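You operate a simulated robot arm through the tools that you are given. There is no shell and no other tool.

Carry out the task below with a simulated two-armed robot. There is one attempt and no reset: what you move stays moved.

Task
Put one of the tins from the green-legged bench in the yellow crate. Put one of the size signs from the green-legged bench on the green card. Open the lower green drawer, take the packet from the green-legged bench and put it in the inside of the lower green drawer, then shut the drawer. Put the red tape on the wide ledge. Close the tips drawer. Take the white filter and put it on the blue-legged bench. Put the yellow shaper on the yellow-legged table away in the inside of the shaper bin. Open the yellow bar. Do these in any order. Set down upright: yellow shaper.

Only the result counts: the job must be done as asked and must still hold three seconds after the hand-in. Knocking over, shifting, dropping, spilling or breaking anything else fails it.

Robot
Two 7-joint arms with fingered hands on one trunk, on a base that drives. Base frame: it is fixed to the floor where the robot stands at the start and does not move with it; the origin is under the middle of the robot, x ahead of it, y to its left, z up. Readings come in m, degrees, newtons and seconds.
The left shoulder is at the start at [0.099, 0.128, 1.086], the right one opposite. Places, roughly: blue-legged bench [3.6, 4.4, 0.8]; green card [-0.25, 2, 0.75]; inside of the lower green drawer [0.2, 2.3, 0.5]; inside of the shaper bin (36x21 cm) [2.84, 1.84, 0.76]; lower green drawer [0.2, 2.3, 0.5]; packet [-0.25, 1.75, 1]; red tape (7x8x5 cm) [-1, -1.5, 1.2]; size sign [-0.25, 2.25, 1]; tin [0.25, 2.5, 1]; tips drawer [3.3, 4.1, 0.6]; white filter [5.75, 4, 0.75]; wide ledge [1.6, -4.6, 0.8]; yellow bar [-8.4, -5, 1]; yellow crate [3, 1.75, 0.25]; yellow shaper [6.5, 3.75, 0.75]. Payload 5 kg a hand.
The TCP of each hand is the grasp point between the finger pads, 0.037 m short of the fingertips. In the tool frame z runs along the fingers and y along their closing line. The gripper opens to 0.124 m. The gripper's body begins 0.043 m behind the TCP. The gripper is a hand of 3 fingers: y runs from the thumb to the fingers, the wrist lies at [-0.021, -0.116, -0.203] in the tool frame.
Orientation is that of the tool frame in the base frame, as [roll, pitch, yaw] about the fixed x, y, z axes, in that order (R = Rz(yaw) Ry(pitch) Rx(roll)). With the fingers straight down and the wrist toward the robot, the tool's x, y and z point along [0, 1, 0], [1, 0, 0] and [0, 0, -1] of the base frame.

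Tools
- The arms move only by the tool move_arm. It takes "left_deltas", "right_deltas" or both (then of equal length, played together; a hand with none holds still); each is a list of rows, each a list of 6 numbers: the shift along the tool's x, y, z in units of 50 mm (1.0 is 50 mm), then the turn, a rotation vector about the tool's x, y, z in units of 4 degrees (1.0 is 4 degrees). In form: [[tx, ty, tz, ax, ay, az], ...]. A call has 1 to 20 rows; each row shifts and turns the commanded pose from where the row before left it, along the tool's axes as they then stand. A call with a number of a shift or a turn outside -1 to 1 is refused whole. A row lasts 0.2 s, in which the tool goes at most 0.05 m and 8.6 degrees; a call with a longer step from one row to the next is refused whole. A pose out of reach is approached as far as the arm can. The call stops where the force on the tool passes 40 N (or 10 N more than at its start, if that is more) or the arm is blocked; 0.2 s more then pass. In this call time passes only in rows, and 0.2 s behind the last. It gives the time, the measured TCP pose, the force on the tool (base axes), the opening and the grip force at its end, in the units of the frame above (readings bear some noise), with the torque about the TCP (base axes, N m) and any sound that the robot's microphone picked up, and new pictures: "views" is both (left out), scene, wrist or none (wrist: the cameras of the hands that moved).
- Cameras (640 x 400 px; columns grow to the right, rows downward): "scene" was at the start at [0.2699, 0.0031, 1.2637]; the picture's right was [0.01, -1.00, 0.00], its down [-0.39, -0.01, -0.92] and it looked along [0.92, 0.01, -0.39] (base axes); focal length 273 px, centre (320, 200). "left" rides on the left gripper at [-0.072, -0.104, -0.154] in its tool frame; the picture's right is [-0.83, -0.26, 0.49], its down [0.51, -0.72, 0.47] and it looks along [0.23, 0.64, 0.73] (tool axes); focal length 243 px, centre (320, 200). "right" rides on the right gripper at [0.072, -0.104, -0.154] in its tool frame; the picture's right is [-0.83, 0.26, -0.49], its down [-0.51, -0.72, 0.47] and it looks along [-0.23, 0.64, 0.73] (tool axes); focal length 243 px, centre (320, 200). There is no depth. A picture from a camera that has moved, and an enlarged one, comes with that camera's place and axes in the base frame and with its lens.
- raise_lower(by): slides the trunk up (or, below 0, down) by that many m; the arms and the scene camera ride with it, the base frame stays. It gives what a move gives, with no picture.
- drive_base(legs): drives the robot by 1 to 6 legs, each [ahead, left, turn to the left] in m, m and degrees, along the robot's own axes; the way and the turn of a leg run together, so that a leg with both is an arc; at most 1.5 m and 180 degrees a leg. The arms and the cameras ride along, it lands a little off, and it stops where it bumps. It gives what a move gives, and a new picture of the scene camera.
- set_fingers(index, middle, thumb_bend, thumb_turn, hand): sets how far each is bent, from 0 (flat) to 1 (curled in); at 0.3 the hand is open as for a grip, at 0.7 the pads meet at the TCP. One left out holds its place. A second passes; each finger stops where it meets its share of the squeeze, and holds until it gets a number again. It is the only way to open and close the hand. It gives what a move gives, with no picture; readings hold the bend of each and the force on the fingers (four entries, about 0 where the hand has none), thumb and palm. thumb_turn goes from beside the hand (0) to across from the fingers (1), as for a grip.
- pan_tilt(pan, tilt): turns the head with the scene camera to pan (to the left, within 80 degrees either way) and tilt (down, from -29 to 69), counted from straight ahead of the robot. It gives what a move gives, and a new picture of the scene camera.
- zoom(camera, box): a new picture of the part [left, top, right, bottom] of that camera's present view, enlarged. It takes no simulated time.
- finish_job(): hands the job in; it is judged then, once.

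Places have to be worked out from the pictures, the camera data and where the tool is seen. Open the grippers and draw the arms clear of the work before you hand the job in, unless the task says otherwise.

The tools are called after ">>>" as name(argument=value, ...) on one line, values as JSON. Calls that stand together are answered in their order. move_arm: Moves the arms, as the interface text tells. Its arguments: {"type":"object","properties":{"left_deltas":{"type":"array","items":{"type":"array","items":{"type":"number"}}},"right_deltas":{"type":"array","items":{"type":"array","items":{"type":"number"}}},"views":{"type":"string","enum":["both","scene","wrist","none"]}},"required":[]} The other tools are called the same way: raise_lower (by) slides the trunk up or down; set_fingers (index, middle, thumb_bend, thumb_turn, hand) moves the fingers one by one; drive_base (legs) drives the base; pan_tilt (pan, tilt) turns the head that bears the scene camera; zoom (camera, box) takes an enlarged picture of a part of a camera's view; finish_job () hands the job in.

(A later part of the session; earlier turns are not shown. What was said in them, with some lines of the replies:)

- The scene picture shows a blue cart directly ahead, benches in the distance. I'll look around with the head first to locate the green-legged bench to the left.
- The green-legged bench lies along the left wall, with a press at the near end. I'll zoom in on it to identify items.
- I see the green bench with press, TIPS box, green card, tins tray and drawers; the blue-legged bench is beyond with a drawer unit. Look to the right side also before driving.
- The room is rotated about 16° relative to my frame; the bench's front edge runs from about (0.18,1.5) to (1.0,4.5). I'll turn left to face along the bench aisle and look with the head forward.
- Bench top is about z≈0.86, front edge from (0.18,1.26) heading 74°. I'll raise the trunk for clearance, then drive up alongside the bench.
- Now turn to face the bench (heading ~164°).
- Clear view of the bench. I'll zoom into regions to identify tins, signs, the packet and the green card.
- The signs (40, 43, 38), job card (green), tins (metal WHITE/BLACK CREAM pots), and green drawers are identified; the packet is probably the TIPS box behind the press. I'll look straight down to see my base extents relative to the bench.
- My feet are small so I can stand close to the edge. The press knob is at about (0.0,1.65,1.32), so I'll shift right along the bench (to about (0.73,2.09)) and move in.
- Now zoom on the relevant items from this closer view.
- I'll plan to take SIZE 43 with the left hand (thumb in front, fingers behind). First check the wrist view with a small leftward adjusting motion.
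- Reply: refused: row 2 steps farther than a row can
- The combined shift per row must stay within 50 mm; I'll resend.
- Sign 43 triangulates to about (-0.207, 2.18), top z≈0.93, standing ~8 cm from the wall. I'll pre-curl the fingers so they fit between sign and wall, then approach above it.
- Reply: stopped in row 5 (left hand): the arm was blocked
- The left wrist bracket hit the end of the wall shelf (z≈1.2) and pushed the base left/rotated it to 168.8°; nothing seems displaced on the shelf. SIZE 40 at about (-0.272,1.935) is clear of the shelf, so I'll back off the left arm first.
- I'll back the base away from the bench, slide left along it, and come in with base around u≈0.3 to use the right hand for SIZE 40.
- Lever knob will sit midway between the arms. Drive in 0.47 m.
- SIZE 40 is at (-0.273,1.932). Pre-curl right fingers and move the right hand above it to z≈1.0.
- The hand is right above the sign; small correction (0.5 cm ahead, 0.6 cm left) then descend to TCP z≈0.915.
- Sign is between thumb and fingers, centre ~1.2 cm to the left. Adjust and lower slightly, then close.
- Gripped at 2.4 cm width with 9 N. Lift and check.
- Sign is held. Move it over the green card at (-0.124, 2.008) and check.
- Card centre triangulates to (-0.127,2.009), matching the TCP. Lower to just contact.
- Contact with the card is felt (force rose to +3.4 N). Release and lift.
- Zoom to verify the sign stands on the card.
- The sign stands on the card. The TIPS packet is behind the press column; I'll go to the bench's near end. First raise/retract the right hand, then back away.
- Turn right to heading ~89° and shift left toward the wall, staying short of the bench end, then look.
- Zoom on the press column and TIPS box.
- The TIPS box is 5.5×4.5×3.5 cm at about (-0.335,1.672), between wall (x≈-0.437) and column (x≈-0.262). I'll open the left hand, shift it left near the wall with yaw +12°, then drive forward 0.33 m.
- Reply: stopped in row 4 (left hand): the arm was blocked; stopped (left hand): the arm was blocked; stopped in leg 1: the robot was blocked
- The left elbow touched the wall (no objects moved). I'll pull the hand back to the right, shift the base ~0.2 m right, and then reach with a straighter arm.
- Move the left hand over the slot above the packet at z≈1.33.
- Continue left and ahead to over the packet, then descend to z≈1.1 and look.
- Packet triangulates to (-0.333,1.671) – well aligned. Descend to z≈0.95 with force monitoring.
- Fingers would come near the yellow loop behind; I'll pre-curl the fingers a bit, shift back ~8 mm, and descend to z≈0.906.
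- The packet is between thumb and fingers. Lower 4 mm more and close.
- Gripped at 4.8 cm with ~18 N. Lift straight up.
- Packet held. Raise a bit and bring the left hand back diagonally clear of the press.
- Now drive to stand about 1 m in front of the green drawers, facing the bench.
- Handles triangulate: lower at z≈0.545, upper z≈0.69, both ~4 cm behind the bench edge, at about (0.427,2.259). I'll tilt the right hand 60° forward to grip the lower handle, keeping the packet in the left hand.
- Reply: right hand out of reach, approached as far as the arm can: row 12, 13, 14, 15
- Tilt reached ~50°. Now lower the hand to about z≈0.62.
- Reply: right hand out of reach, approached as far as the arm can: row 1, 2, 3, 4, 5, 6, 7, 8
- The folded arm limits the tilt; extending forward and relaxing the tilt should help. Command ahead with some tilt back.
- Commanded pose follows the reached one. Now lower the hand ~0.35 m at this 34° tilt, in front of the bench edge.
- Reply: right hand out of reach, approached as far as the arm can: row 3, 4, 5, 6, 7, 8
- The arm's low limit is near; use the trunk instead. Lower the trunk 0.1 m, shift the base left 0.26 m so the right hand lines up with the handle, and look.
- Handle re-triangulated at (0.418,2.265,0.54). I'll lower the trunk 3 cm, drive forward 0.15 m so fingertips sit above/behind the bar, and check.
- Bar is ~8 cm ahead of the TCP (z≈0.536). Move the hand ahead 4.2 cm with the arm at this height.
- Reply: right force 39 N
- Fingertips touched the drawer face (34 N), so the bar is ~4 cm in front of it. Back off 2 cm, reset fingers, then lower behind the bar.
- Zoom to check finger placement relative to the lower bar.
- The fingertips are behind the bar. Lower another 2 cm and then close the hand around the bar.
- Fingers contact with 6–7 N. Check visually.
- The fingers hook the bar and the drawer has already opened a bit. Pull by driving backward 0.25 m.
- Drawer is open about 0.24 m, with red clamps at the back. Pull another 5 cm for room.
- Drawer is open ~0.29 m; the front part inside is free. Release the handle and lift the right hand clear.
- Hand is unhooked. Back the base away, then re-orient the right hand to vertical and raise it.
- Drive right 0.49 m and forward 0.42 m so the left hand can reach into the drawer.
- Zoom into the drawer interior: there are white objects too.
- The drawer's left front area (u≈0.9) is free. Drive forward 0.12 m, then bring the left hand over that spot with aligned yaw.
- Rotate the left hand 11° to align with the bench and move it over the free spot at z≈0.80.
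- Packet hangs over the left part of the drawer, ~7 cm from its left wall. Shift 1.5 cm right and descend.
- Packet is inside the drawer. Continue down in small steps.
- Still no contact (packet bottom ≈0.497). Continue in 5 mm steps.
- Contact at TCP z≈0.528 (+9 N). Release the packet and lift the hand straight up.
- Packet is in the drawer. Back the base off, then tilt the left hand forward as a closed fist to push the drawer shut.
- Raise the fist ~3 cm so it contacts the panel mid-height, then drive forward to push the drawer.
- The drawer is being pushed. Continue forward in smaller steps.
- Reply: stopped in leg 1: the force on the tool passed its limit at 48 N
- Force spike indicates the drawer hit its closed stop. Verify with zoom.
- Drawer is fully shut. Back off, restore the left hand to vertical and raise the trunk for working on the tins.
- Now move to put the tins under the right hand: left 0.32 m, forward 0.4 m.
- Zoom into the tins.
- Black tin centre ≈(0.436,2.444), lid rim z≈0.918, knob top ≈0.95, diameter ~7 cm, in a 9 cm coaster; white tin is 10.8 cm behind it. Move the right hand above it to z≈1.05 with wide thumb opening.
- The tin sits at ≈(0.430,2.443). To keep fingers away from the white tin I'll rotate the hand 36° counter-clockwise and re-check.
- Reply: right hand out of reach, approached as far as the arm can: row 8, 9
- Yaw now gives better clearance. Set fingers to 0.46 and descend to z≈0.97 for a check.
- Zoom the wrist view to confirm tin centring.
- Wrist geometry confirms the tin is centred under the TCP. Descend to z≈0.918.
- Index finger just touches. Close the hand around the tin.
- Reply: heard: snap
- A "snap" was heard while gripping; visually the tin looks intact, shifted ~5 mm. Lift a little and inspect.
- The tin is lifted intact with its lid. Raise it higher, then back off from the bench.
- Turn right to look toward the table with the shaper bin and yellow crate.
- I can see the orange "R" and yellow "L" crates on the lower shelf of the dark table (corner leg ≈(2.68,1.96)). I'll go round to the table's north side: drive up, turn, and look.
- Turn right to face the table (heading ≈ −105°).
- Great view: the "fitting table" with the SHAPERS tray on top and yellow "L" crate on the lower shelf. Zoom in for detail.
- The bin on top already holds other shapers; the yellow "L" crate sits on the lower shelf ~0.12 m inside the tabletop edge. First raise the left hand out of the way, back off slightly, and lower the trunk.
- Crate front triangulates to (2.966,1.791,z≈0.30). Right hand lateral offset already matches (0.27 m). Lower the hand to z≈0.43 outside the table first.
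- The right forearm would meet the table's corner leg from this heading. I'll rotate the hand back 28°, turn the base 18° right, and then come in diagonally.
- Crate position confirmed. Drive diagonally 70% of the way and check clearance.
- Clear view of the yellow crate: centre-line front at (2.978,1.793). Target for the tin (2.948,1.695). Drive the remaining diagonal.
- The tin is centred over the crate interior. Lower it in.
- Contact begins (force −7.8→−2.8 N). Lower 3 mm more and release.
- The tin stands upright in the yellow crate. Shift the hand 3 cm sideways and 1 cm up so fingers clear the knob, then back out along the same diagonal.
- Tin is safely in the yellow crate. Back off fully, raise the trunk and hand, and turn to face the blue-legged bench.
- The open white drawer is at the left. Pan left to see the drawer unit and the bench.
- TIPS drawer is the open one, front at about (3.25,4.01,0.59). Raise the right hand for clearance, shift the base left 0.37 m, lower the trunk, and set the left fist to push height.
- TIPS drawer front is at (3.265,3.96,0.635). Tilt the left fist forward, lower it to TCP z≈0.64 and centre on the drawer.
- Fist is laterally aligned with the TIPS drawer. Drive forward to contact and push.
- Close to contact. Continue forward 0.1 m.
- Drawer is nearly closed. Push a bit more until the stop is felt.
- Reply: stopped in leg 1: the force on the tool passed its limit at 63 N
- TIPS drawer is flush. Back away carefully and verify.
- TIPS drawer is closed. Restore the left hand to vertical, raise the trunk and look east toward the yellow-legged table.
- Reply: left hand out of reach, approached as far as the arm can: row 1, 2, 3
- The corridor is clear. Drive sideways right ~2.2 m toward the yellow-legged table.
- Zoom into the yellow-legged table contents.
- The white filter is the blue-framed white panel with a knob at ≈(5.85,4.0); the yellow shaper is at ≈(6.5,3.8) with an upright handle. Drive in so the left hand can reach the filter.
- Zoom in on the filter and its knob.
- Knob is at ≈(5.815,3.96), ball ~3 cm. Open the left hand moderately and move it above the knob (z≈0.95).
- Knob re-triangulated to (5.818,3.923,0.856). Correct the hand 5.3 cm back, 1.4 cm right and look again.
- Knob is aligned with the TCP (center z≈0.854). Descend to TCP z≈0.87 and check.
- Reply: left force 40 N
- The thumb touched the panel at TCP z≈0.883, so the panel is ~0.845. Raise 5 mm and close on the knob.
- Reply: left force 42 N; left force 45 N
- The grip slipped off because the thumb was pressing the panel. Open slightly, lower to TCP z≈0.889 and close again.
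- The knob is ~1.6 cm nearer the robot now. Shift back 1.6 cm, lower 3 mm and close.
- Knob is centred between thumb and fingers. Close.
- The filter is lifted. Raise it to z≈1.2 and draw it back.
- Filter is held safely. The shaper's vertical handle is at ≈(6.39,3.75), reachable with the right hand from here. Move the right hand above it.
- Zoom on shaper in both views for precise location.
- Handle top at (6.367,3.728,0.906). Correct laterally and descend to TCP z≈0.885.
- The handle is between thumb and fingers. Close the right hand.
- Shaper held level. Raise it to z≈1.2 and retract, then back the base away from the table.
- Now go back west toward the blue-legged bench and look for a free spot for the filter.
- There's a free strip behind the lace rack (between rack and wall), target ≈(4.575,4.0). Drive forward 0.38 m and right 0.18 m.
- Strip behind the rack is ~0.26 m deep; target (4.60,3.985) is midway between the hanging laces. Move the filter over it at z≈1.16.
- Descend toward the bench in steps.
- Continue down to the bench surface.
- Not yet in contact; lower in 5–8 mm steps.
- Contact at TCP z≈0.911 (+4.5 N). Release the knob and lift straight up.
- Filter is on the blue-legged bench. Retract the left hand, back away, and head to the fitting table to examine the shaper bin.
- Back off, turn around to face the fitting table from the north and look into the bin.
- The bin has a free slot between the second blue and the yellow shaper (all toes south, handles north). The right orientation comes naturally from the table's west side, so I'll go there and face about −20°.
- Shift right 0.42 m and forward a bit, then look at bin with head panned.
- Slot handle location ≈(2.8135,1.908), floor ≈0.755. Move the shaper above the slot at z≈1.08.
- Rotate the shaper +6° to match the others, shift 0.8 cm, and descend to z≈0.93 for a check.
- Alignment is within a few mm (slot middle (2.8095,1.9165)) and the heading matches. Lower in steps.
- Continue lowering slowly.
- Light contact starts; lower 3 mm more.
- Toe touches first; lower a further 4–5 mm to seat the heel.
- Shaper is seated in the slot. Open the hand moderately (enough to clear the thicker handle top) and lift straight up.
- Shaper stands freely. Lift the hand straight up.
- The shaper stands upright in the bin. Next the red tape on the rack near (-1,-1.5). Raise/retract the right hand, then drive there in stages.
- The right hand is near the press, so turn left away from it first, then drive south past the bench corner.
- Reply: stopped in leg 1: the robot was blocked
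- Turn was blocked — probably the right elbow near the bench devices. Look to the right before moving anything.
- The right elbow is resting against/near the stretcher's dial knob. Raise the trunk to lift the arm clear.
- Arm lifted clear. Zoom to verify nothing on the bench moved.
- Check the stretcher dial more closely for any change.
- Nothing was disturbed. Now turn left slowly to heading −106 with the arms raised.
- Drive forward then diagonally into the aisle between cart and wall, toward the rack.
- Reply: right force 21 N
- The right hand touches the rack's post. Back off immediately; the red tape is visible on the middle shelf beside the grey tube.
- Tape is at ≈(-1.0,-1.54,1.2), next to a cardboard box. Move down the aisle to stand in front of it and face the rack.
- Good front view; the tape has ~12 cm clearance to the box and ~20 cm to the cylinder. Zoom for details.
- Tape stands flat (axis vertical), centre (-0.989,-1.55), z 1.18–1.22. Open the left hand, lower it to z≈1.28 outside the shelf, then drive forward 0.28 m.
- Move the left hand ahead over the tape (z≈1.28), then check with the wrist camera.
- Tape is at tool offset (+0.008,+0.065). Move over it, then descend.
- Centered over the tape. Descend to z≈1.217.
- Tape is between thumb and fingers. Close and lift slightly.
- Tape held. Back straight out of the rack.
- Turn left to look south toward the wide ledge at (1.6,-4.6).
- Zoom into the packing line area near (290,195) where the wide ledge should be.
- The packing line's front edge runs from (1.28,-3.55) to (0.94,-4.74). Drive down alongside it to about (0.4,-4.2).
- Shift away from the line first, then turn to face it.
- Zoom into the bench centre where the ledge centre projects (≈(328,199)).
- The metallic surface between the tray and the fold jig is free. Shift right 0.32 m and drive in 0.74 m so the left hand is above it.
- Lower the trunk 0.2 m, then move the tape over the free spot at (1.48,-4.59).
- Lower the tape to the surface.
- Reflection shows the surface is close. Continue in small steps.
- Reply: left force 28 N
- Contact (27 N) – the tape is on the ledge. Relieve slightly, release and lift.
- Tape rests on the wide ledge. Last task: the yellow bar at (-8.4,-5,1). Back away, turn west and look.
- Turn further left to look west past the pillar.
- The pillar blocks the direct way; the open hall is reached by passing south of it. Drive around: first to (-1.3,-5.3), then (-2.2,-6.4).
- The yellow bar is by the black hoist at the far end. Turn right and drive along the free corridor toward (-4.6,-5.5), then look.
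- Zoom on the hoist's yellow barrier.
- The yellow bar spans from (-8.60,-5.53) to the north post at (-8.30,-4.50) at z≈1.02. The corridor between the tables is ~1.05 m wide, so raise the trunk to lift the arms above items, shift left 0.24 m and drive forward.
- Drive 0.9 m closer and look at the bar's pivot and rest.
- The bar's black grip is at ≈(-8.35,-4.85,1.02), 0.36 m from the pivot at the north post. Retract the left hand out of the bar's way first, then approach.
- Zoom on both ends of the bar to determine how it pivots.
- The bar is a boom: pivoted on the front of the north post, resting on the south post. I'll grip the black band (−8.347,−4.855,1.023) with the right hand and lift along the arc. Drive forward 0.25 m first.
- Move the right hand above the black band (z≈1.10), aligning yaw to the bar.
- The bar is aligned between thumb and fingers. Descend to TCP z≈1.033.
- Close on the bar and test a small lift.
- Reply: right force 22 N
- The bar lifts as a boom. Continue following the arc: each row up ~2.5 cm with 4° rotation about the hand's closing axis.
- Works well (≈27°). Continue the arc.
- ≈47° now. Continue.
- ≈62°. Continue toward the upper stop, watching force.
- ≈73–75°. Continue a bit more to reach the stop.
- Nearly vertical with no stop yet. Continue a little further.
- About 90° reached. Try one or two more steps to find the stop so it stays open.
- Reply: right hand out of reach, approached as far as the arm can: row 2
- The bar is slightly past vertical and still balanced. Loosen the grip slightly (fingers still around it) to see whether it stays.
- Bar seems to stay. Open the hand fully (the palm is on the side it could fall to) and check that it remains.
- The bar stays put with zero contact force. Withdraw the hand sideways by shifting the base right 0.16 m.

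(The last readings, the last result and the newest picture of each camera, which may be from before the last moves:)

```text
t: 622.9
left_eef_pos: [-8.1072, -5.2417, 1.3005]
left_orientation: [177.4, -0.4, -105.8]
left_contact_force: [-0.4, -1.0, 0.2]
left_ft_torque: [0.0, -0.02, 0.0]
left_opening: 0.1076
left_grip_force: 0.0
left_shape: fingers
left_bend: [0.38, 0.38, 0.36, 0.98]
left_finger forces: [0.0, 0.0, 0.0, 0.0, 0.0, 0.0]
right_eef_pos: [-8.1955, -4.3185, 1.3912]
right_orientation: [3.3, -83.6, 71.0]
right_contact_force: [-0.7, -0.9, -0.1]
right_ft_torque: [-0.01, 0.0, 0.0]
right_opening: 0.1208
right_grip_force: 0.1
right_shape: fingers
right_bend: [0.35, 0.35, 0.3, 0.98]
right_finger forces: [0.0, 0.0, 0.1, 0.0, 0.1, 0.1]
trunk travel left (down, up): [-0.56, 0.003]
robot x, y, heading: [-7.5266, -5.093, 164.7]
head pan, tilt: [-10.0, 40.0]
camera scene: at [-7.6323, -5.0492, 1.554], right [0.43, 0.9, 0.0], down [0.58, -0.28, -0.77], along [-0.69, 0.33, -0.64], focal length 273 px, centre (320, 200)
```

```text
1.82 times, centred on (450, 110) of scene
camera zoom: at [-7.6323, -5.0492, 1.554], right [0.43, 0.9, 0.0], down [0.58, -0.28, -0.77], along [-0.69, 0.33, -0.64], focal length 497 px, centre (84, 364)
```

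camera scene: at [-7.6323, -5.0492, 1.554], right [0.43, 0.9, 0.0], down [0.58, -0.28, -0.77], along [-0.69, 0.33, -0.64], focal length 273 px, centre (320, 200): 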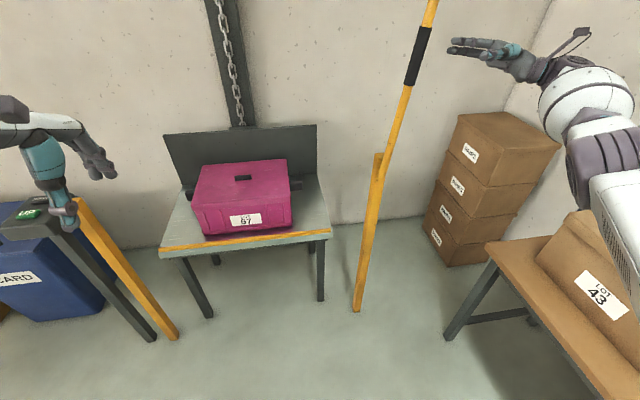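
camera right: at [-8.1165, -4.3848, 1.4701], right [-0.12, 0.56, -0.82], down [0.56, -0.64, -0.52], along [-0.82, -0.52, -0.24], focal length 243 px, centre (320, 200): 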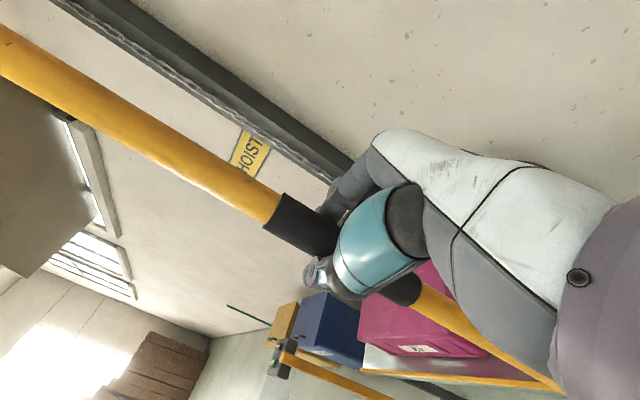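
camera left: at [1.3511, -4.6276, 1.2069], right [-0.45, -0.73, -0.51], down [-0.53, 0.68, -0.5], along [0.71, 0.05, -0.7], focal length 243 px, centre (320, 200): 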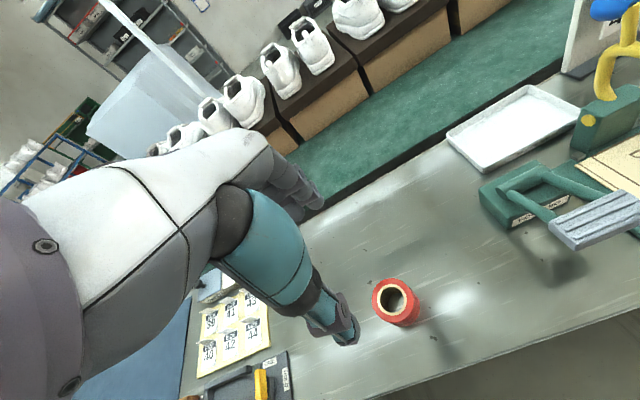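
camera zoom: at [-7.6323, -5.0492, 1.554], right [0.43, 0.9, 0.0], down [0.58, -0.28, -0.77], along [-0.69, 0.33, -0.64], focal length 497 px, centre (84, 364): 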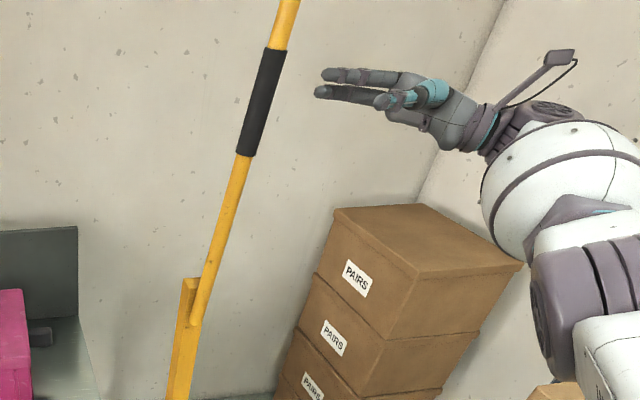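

The bar is at ≈95° and self-holding. To be sure it is fully open, re-grip and gently pull it further right to find its stop.

>>> drive_base(legs=[[0, 0.15, 0]])

>>> zoom(camera="scene", box=[380, 0, 560, 220])

```text
t: 624.9
left_eef_pos: [-8.1475, -5.3833, 1.3003]
left_orientation: [177.3, -0.5, -105.8]
left_contact_force: [-0.1, 0.6, 0.6]
left_ft_torque: [-0.02, -0.04, -0.03]
left_opening: 0.1074
left_grip_force: 0.0
left_shape: fingers
left_bend: [0.38, 0.38, 0.36, 0.98]
left_finger forces: [0.0, 0.1, 0.0, 0.0, 0.0, 0.0]
right_eef_pos: [-8.2345, -4.4605, 1.3897]
right_orientation: [3.5, -83.4, 70.9]
right_contact_force: [-0.7, 1.0, -0.5]
right_ft_torque: [0.0, 0.02, 0.01]
right_opening: 0.121
right_grip_force: 0.1
right_shape: fingers
right_bend: [0.35, 0.35, 0.3, 0.98]
right_finger forces: [0.0, 0.0, 0.1, 0.0, 0.0, 0.0]
trunk travel left (down, up): [-0.56, 0.003]
robot x, y, heading: [-7.5634, -5.239, 164.8]
head pan, tilt: [-10.0, 40.0]
camera scene: at [-7.6716, -5.191, 1.5539], right [0.43, 0.9, 0.0], down [0.58, -0.28, -0.77], along [-0.69, 0.33, -0.64], focal length 273 px, centre (320, 200)
```

scene: 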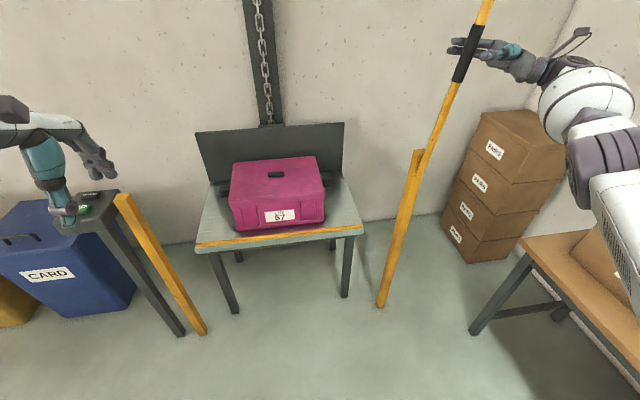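

```text
1.82 times, centred on (470, 110) of scene
camera zoom: at [-7.6716, -5.191, 1.5539], right [0.43, 0.9, 0.0], down [0.58, -0.28, -0.77], along [-0.69, 0.33, -0.64], focal length 497 px, centre (47, 364)
```

zoom: 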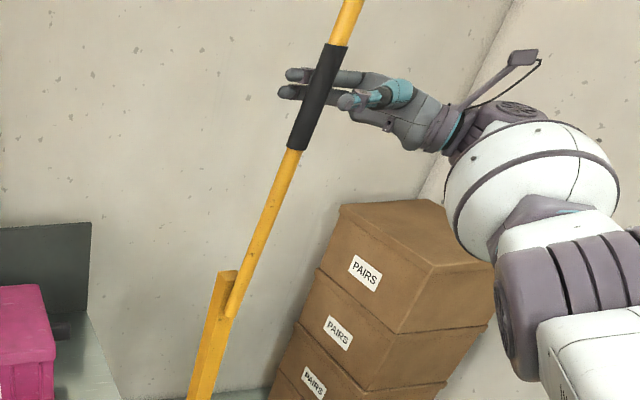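

Hand is around the band again. Close and pull right in a small base step, monitoring force.

>>> set_fingers(hand="right", index=0.72, middle=0.72, thumb_bend=0.7)

>>> drive_base(legs=[[0, -0.04, 0]])

>>> zoom(camera="scene", box=[380, 0, 560, 220])

```text
t: 625.9
left_eef_pos: [-8.1521, -5.3887, 1.2977]
left_orientation: [177.5, -0.4, -105.8]
left_contact_force: [-0.5, -0.7, 0.6]
left_ft_torque: [0.04, -0.02, -0.03]
left_opening: 0.1075
left_grip_force: 0.1
left_shape: fingers
left_bend: [0.38, 0.38, 0.36, 0.98]
left_finger forces: [0.0, 0.1, 0.0, 0.0, 0.0, 0.1]
right_eef_pos: [-8.2392, -4.4639, 1.3904]
right_orientation: [2.1, -83.6, 72.2]
right_contact_force: [-22.2, -1.8, 7.7]
right_ft_torque: [-0.12, 0.13, -0.21]
right_opening: 0.0194
right_grip_force: 13.1
right_shape: fingers
right_bend: [0.71, 0.66, 0.69, 1.0]
right_finger forces: [13.8, 10.6, 0.0, 0.0, 1.7, 0.0]
trunk travel left (down, up): [-0.56, 0.003]
robot x, y, heading: [-7.5647, -5.239, 164.5]
head pan, tilt: [-10.0, 40.0]
```

```text
t: 626.8
left_eef_pos: [-8.1434, -5.3741, 1.2998]
left_orientation: [177.4, -0.4, -105.3]
left_contact_force: [0.0, 0.6, 0.5]
left_ft_torque: [-0.07, 0.03, -0.01]
left_opening: 0.1076
left_grip_force: 0.0
left_shape: fingers
left_bend: [0.38, 0.38, 0.36, 0.98]
left_finger forces: [0.1, 0.0, 0.0, 0.0, 0.0, 0.1]
right_eef_pos: [-8.2421, -4.4623, 1.3906]
right_orientation: [3.9, -83.6, 71.9]
right_contact_force: [-16.6, -24.9, 4.7]
right_ft_torque: [-0.19, -0.01, 0.14]
right_opening: 0.0206
right_grip_force: 18.1
right_shape: fingers
right_bend: [0.71, 0.67, 0.67, 1.0]
right_finger forces: [14.4, 15.0, 0.0, 0.0, 5.2, 0.0]
trunk travel left (down, up): [-0.56, 0.003]
robot x, y, heading: [-7.5573, -5.221, 165.0]
head pan, tilt: [-10.0, 40.0]
stopped in leg 1: the force on the tool passed its limit at 47 N (the readings are from after the stop); the commanded pose is now the measured one
camera scene: at [-7.6698, -5.1782, 1.5539], right [0.42, 0.91, 0.0], down [0.58, -0.27, -0.77], along [-0.69, 0.32, -0.64], focal length 273 px, centre (320, 200)
```

scene: 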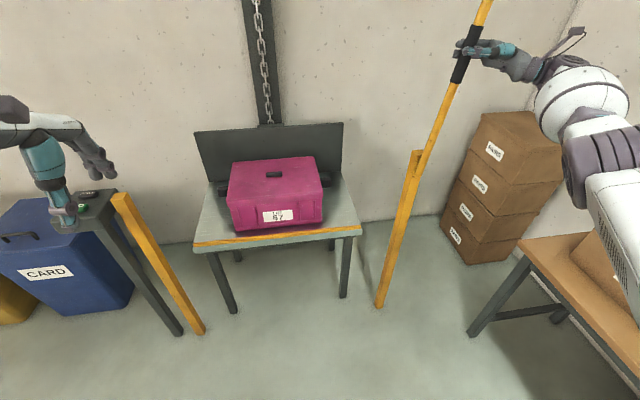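

```text
1.82 times, centred on (470, 110) of scene
camera zoom: at [-7.6698, -5.1782, 1.5539], right [0.42, 0.91, 0.0], down [0.58, -0.27, -0.77], along [-0.69, 0.32, -0.64], focal length 497 px, centre (47, 364)
```

zoom: 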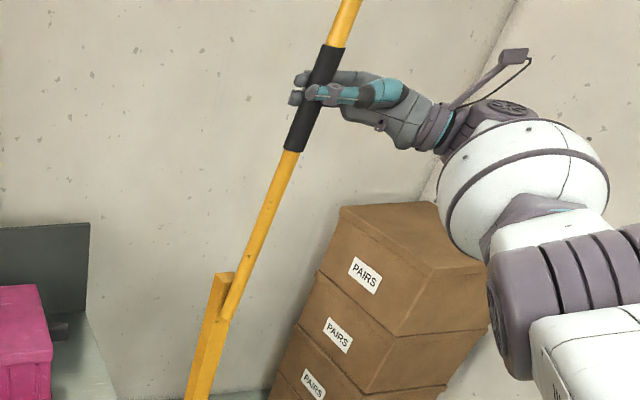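

The bar resisted at 47 N — it is at its upper stop, fully open. Release and withdraw to the right.

>>> set_fingers(hand="right", index=0.35, middle=0.35, thumb_bend=0.3)

>>> drive_base(legs=[[0, -0.15, 0]])

```text
t: 627.8
left_eef_pos: [-8.1414, -5.3703, 1.2999]
left_orientation: [177.3, -0.5, -105.6]
left_contact_force: [1.3, -0.6, -0.2]
left_ft_torque: [0.02, 0.02, 0.0]
left_opening: 0.1074
left_grip_force: 0.0
left_shape: fingers
left_bend: [0.38, 0.38, 0.36, 0.98]
left_finger forces: [0.1, 0.0, 0.0, 0.0, 0.1, 0.0]
right_eef_pos: [-8.2363, -4.4529, 1.3881]
right_orientation: [4.4, -83.6, 70.8]
right_contact_force: [0.1, 0.6, 0.6]
right_ft_torque: [0.0, -0.03, 0.01]
right_opening: 0.1208
right_grip_force: 0.1
right_shape: fingers
right_bend: [0.35, 0.35, 0.3, 0.98]
right_finger forces: [0.1, 0.0, 0.0, 0.0, 0.1, 0.0]
trunk travel left (down, up): [-0.56, 0.003]
robot x, y, heading: [-7.561, -5.2218, 164.9]
head pan, tilt: [-10.0, 40.0]
```

```text
t: 629.8
left_eef_pos: [-8.1027, -5.2255, 1.2981]
left_orientation: [177.3, -0.4, -105.4]
left_contact_force: [0.4, -1.1, -0.4]
left_ft_torque: [0.0, -0.01, 0.01]
left_opening: 0.1078
left_grip_force: 0.0
left_shape: fingers
left_bend: [0.38, 0.38, 0.36, 0.98]
left_finger forces: [0.1, 0.0, 0.0, 0.1, 0.1, 0.1]
right_eef_pos: [-8.197, -4.3091, 1.3891]
right_orientation: [3.3, -83.7, 72.0]
right_contact_force: [0.3, -0.2, -1.2]
right_ft_torque: [0.01, 0.0, 0.01]
right_opening: 0.1207
right_grip_force: 0.0
right_shape: fingers
right_bend: [0.35, 0.35, 0.3, 0.98]
right_finger forces: [0.0, 0.0, 0.0, 0.1, 0.1, 0.0]
trunk travel left (down, up): [-0.56, 0.003]
robot x, y, heading: [-7.5199, -5.0761, 164.9]
head pan, tilt: [-10.0, 40.0]
camera scene: at [-7.628, -5.0313, 1.554], right [0.43, 0.9, 0.0], down [0.58, -0.27, -0.77], along [-0.69, 0.33, -0.64], focal length 273 px, centre (320, 200)
```

scene: 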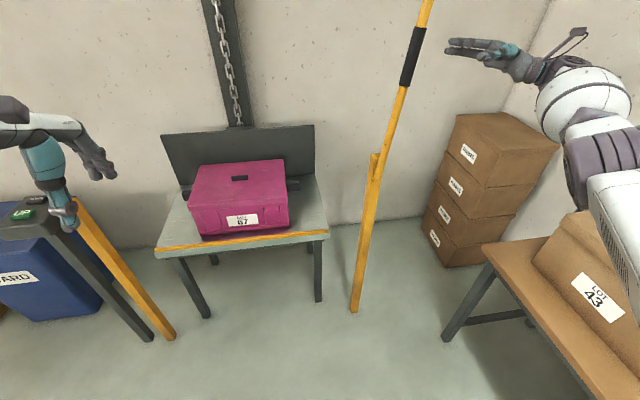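

Bar stays open. Pull the right hand back toward the robot, clear of the bar's plane.

>>> move_arm(right_deltas=[[0, -0.8, 0, 0, 0, 0], [0, -0.8, 0, 0, 0, 0], [0, -0.8, 0, 0, -1, 0], [0, -0.8, 0, 0, -1, 0], [0, -0.5, 0, 0, -1, 0], [0, 0, 0, 0, -1, 0], [0, 0, 0, 0, -1, 0], [0, 0, 0, 0, -1, 0], [0, 0, 0, 0, -1, 0], [0, 0, 0, 0, -1, 0], [0, 0, 0, 0, -1, 0], [0, 0, 0, 0, -1, 0], [0, 0, 0, 0, -1, 0], [0, 0, 0, 0, -1, 0]], views="scene")

```text
t: 632.8
left_eef_pos: [-8.1029, -5.2244, 1.2997]
left_orientation: [177.3, -0.4, -105.5]
left_contact_force: [0.1, 0.3, 0.1]
left_ft_torque: [0.02, 0.04, -0.01]
left_opening: 0.1073
left_grip_force: 0.0
left_shape: fingers
left_bend: [0.38, 0.38, 0.36, 0.98]
left_finger forces: [0.1, 0.1, 0.1, 0.1, 0.1, 0.0]
right_eef_pos: [-8.0179, -4.354, 1.3877]
right_orientation: [179.4, -48.4, -104.4]
right_contact_force: [0.1, -1.1, -0.3]
right_ft_torque: [-0.01, -0.03, 0.04]
right_opening: 0.1212
right_grip_force: 0.1
right_shape: fingers
right_bend: [0.35, 0.35, 0.3, 0.98]
right_finger forces: [0.0, 0.0, 0.0, 0.0, 0.0, 0.0]
trunk travel left (down, up): [-0.56, 0.003]
robot x, y, heading: [-7.5198, -5.076, 164.9]
head pan, tilt: [-10.0, 40.0]
camera scene: at [-7.6276, -5.03, 1.554], right [0.43, 0.9, 0.0], down [0.58, -0.27, -0.77], along [-0.69, 0.33, -0.64], focal length 273 px, centre (320, 200)
```

scene: 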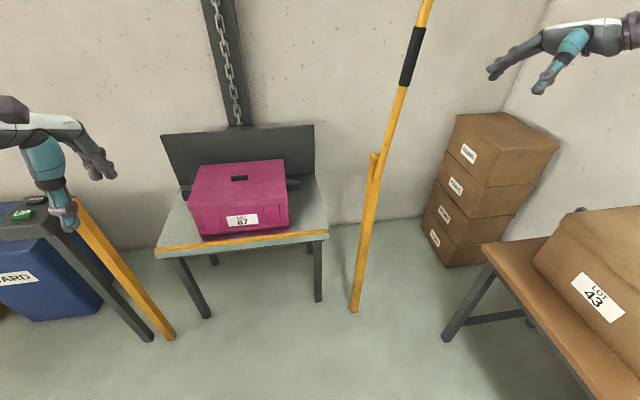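

Shift left and back the base away so both arms are clear of everything.

>>> drive_base(legs=[[-0.05, 0.25, 0], [-0.35, 0, 0]])

>>> pan_tilt(pan=0, tilt=15)

```text
t: 637.5
left_eef_pos: [-7.7799, -5.5748, 1.2972]
left_orientation: [177.5, -0.4, -105.3]
left_contact_force: [-0.3, -0.1, -0.7]
left_ft_torque: [-0.05, -0.03, -0.03]
left_opening: 0.1074
left_grip_force: 0.1
left_shape: fingers
left_bend: [0.38, 0.38, 0.36, 0.98]
left_finger forces: [0.0, 0.0, 0.1, 0.0, 0.0, 0.0]
right_eef_pos: [-7.6964, -4.7022, 1.3857]
right_orientation: [179.9, -48.5, -104.5]
right_contact_force: [-0.3, -0.8, 0.2]
right_ft_torque: [-0.03, -0.01, 0.04]
right_opening: 0.1212
right_grip_force: 0.1
right_shape: fingers
right_bend: [0.35, 0.35, 0.3, 0.98]
right_finger forces: [0.0, 0.0, 0.0, 0.1, 0.0, 0.0]
trunk travel left (down, up): [-0.56, 0.003]
robot x, y, heading: [-7.195, -5.4262, 164.9]
head pan, tilt: [-10.0, 40.0]
camera scene: at [-7.3056, -5.3776, 1.5534], right [0.42, 0.91, 0.0], down [0.58, -0.27, -0.76], along [-0.69, 0.32, -0.64], focal length 273 px, centre (320, 200)
```

scene: 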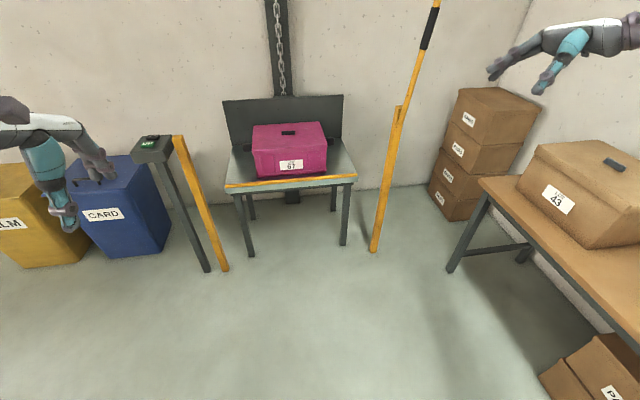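

```text
t: 638.4
left_eef_pos: [-7.7752, -5.5745, 1.2997]
left_orientation: [177.3, -0.4, -105.4]
left_contact_force: [-0.2, 0.2, 0.2]
left_ft_torque: [0.02, 0.01, -0.01]
left_opening: 0.1075
left_grip_force: 0.2
left_shape: fingers
left_bend: [0.38, 0.38, 0.36, 0.98]
left_finger forces: [0.0, 0.0, 0.0, 0.0, 0.0, 0.0]
right_eef_pos: [-7.6931, -4.7038, 1.3887]
right_orientation: [179.4, -48.4, -104.1]
right_contact_force: [0.3, 0.2, -0.3]
right_ft_torque: [0.01, 0.02, -0.02]
right_opening: 0.1209
right_grip_force: 0.1
right_shape: fingers
right_bend: [0.35, 0.35, 0.3, 0.98]
right_finger forces: [0.0, 0.1, 0.0, 0.1, 0.0, 0.0]
trunk travel left (down, up): [-0.56, 0.003]
robot x, y, heading: [-7.1953, -5.4269, 164.9]
head pan, tilt: [0.0, 15.0]
camera scene: at [-7.3141, -5.3908, 1.5936], right [0.26, 0.97, 0.0], down [0.25, -0.07, -0.97], along [-0.93, 0.25, -0.26], focal length 273 px, centre (320, 200)
```

scene: 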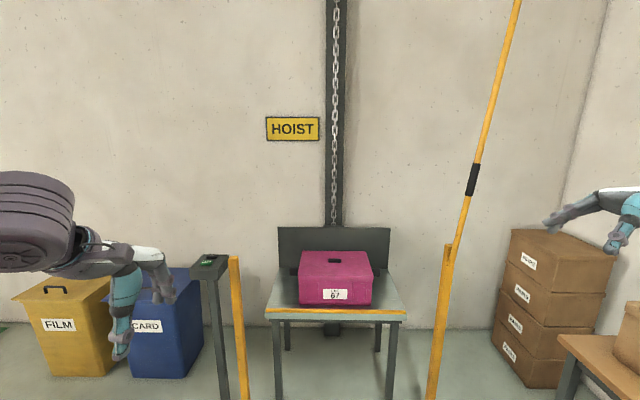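

All eight jobs look done: tin upright in the yellow crate, SIZE 40 sign on the green card, packet in the lower green drawer with the drawer shut, red tape on the wide ledge, tips drawer closed, white filter on the blue-legged bench, yellow shaper upright in the bin, and the yellow bar at its upper stop and holding. A "snap" sounded while I gripped the tin, but it and its lid looked intact. Earlier the right hand pressed lightly on the rack post and an elbow stopped against the stretcher; neither looked moved afterwards. Both hands are open and clear, so I'm handing in.

>>> finish_job()

```text
The job is handed in.
```

I finished all eight jobs and handed the work in. I don't have the judge's verdict. What I saw of each result before handing in:

| Job | Result |
|---|---|
| Tin | The black cream tin stands upright in the yellow crate, with its lid on. |
| Size sign | The SIZE 40 sign stands on the green card, with one corner about level with the card's edge. |
| Packet | It is in the lower green drawer, and the drawer is pushed fully shut. |
| Red tape | It lies on the wide ledge, in the clear space on the metal surface. |
| Tips drawer | It is closed, flush with its neighbours. |
| White filter | It is on the blue-legged bench, in the gap behind the lace rack. |
| Yellow shaper | It stands upright in the free slot of the shaper bin, beside the other shapers. |
| Yellow bar | It is raised to its upper stop and stays there by itself. |

These moments could count against the job:
- **Tin:** I heard a snap as the hand closed on it. I saw no damage to the tin or its lid, but I don't know what made the sound.
- **Wall shelf:** The left wrist bumped the end of the shelf above the green-legged bench. The items I could see on it looked undisturbed.
- **Stretcher:** A turn was blocked beside the green-legged bench, probably by the right elbow against the stretcher. Its base had not moved, and the sign was still on the card afterwards.
- **Rack:** The right hand pressed on a rack post with up to about 20 N before I backed off. I saw no change, but I did not measure the rack's position.

Both hands are open and clear of the work.
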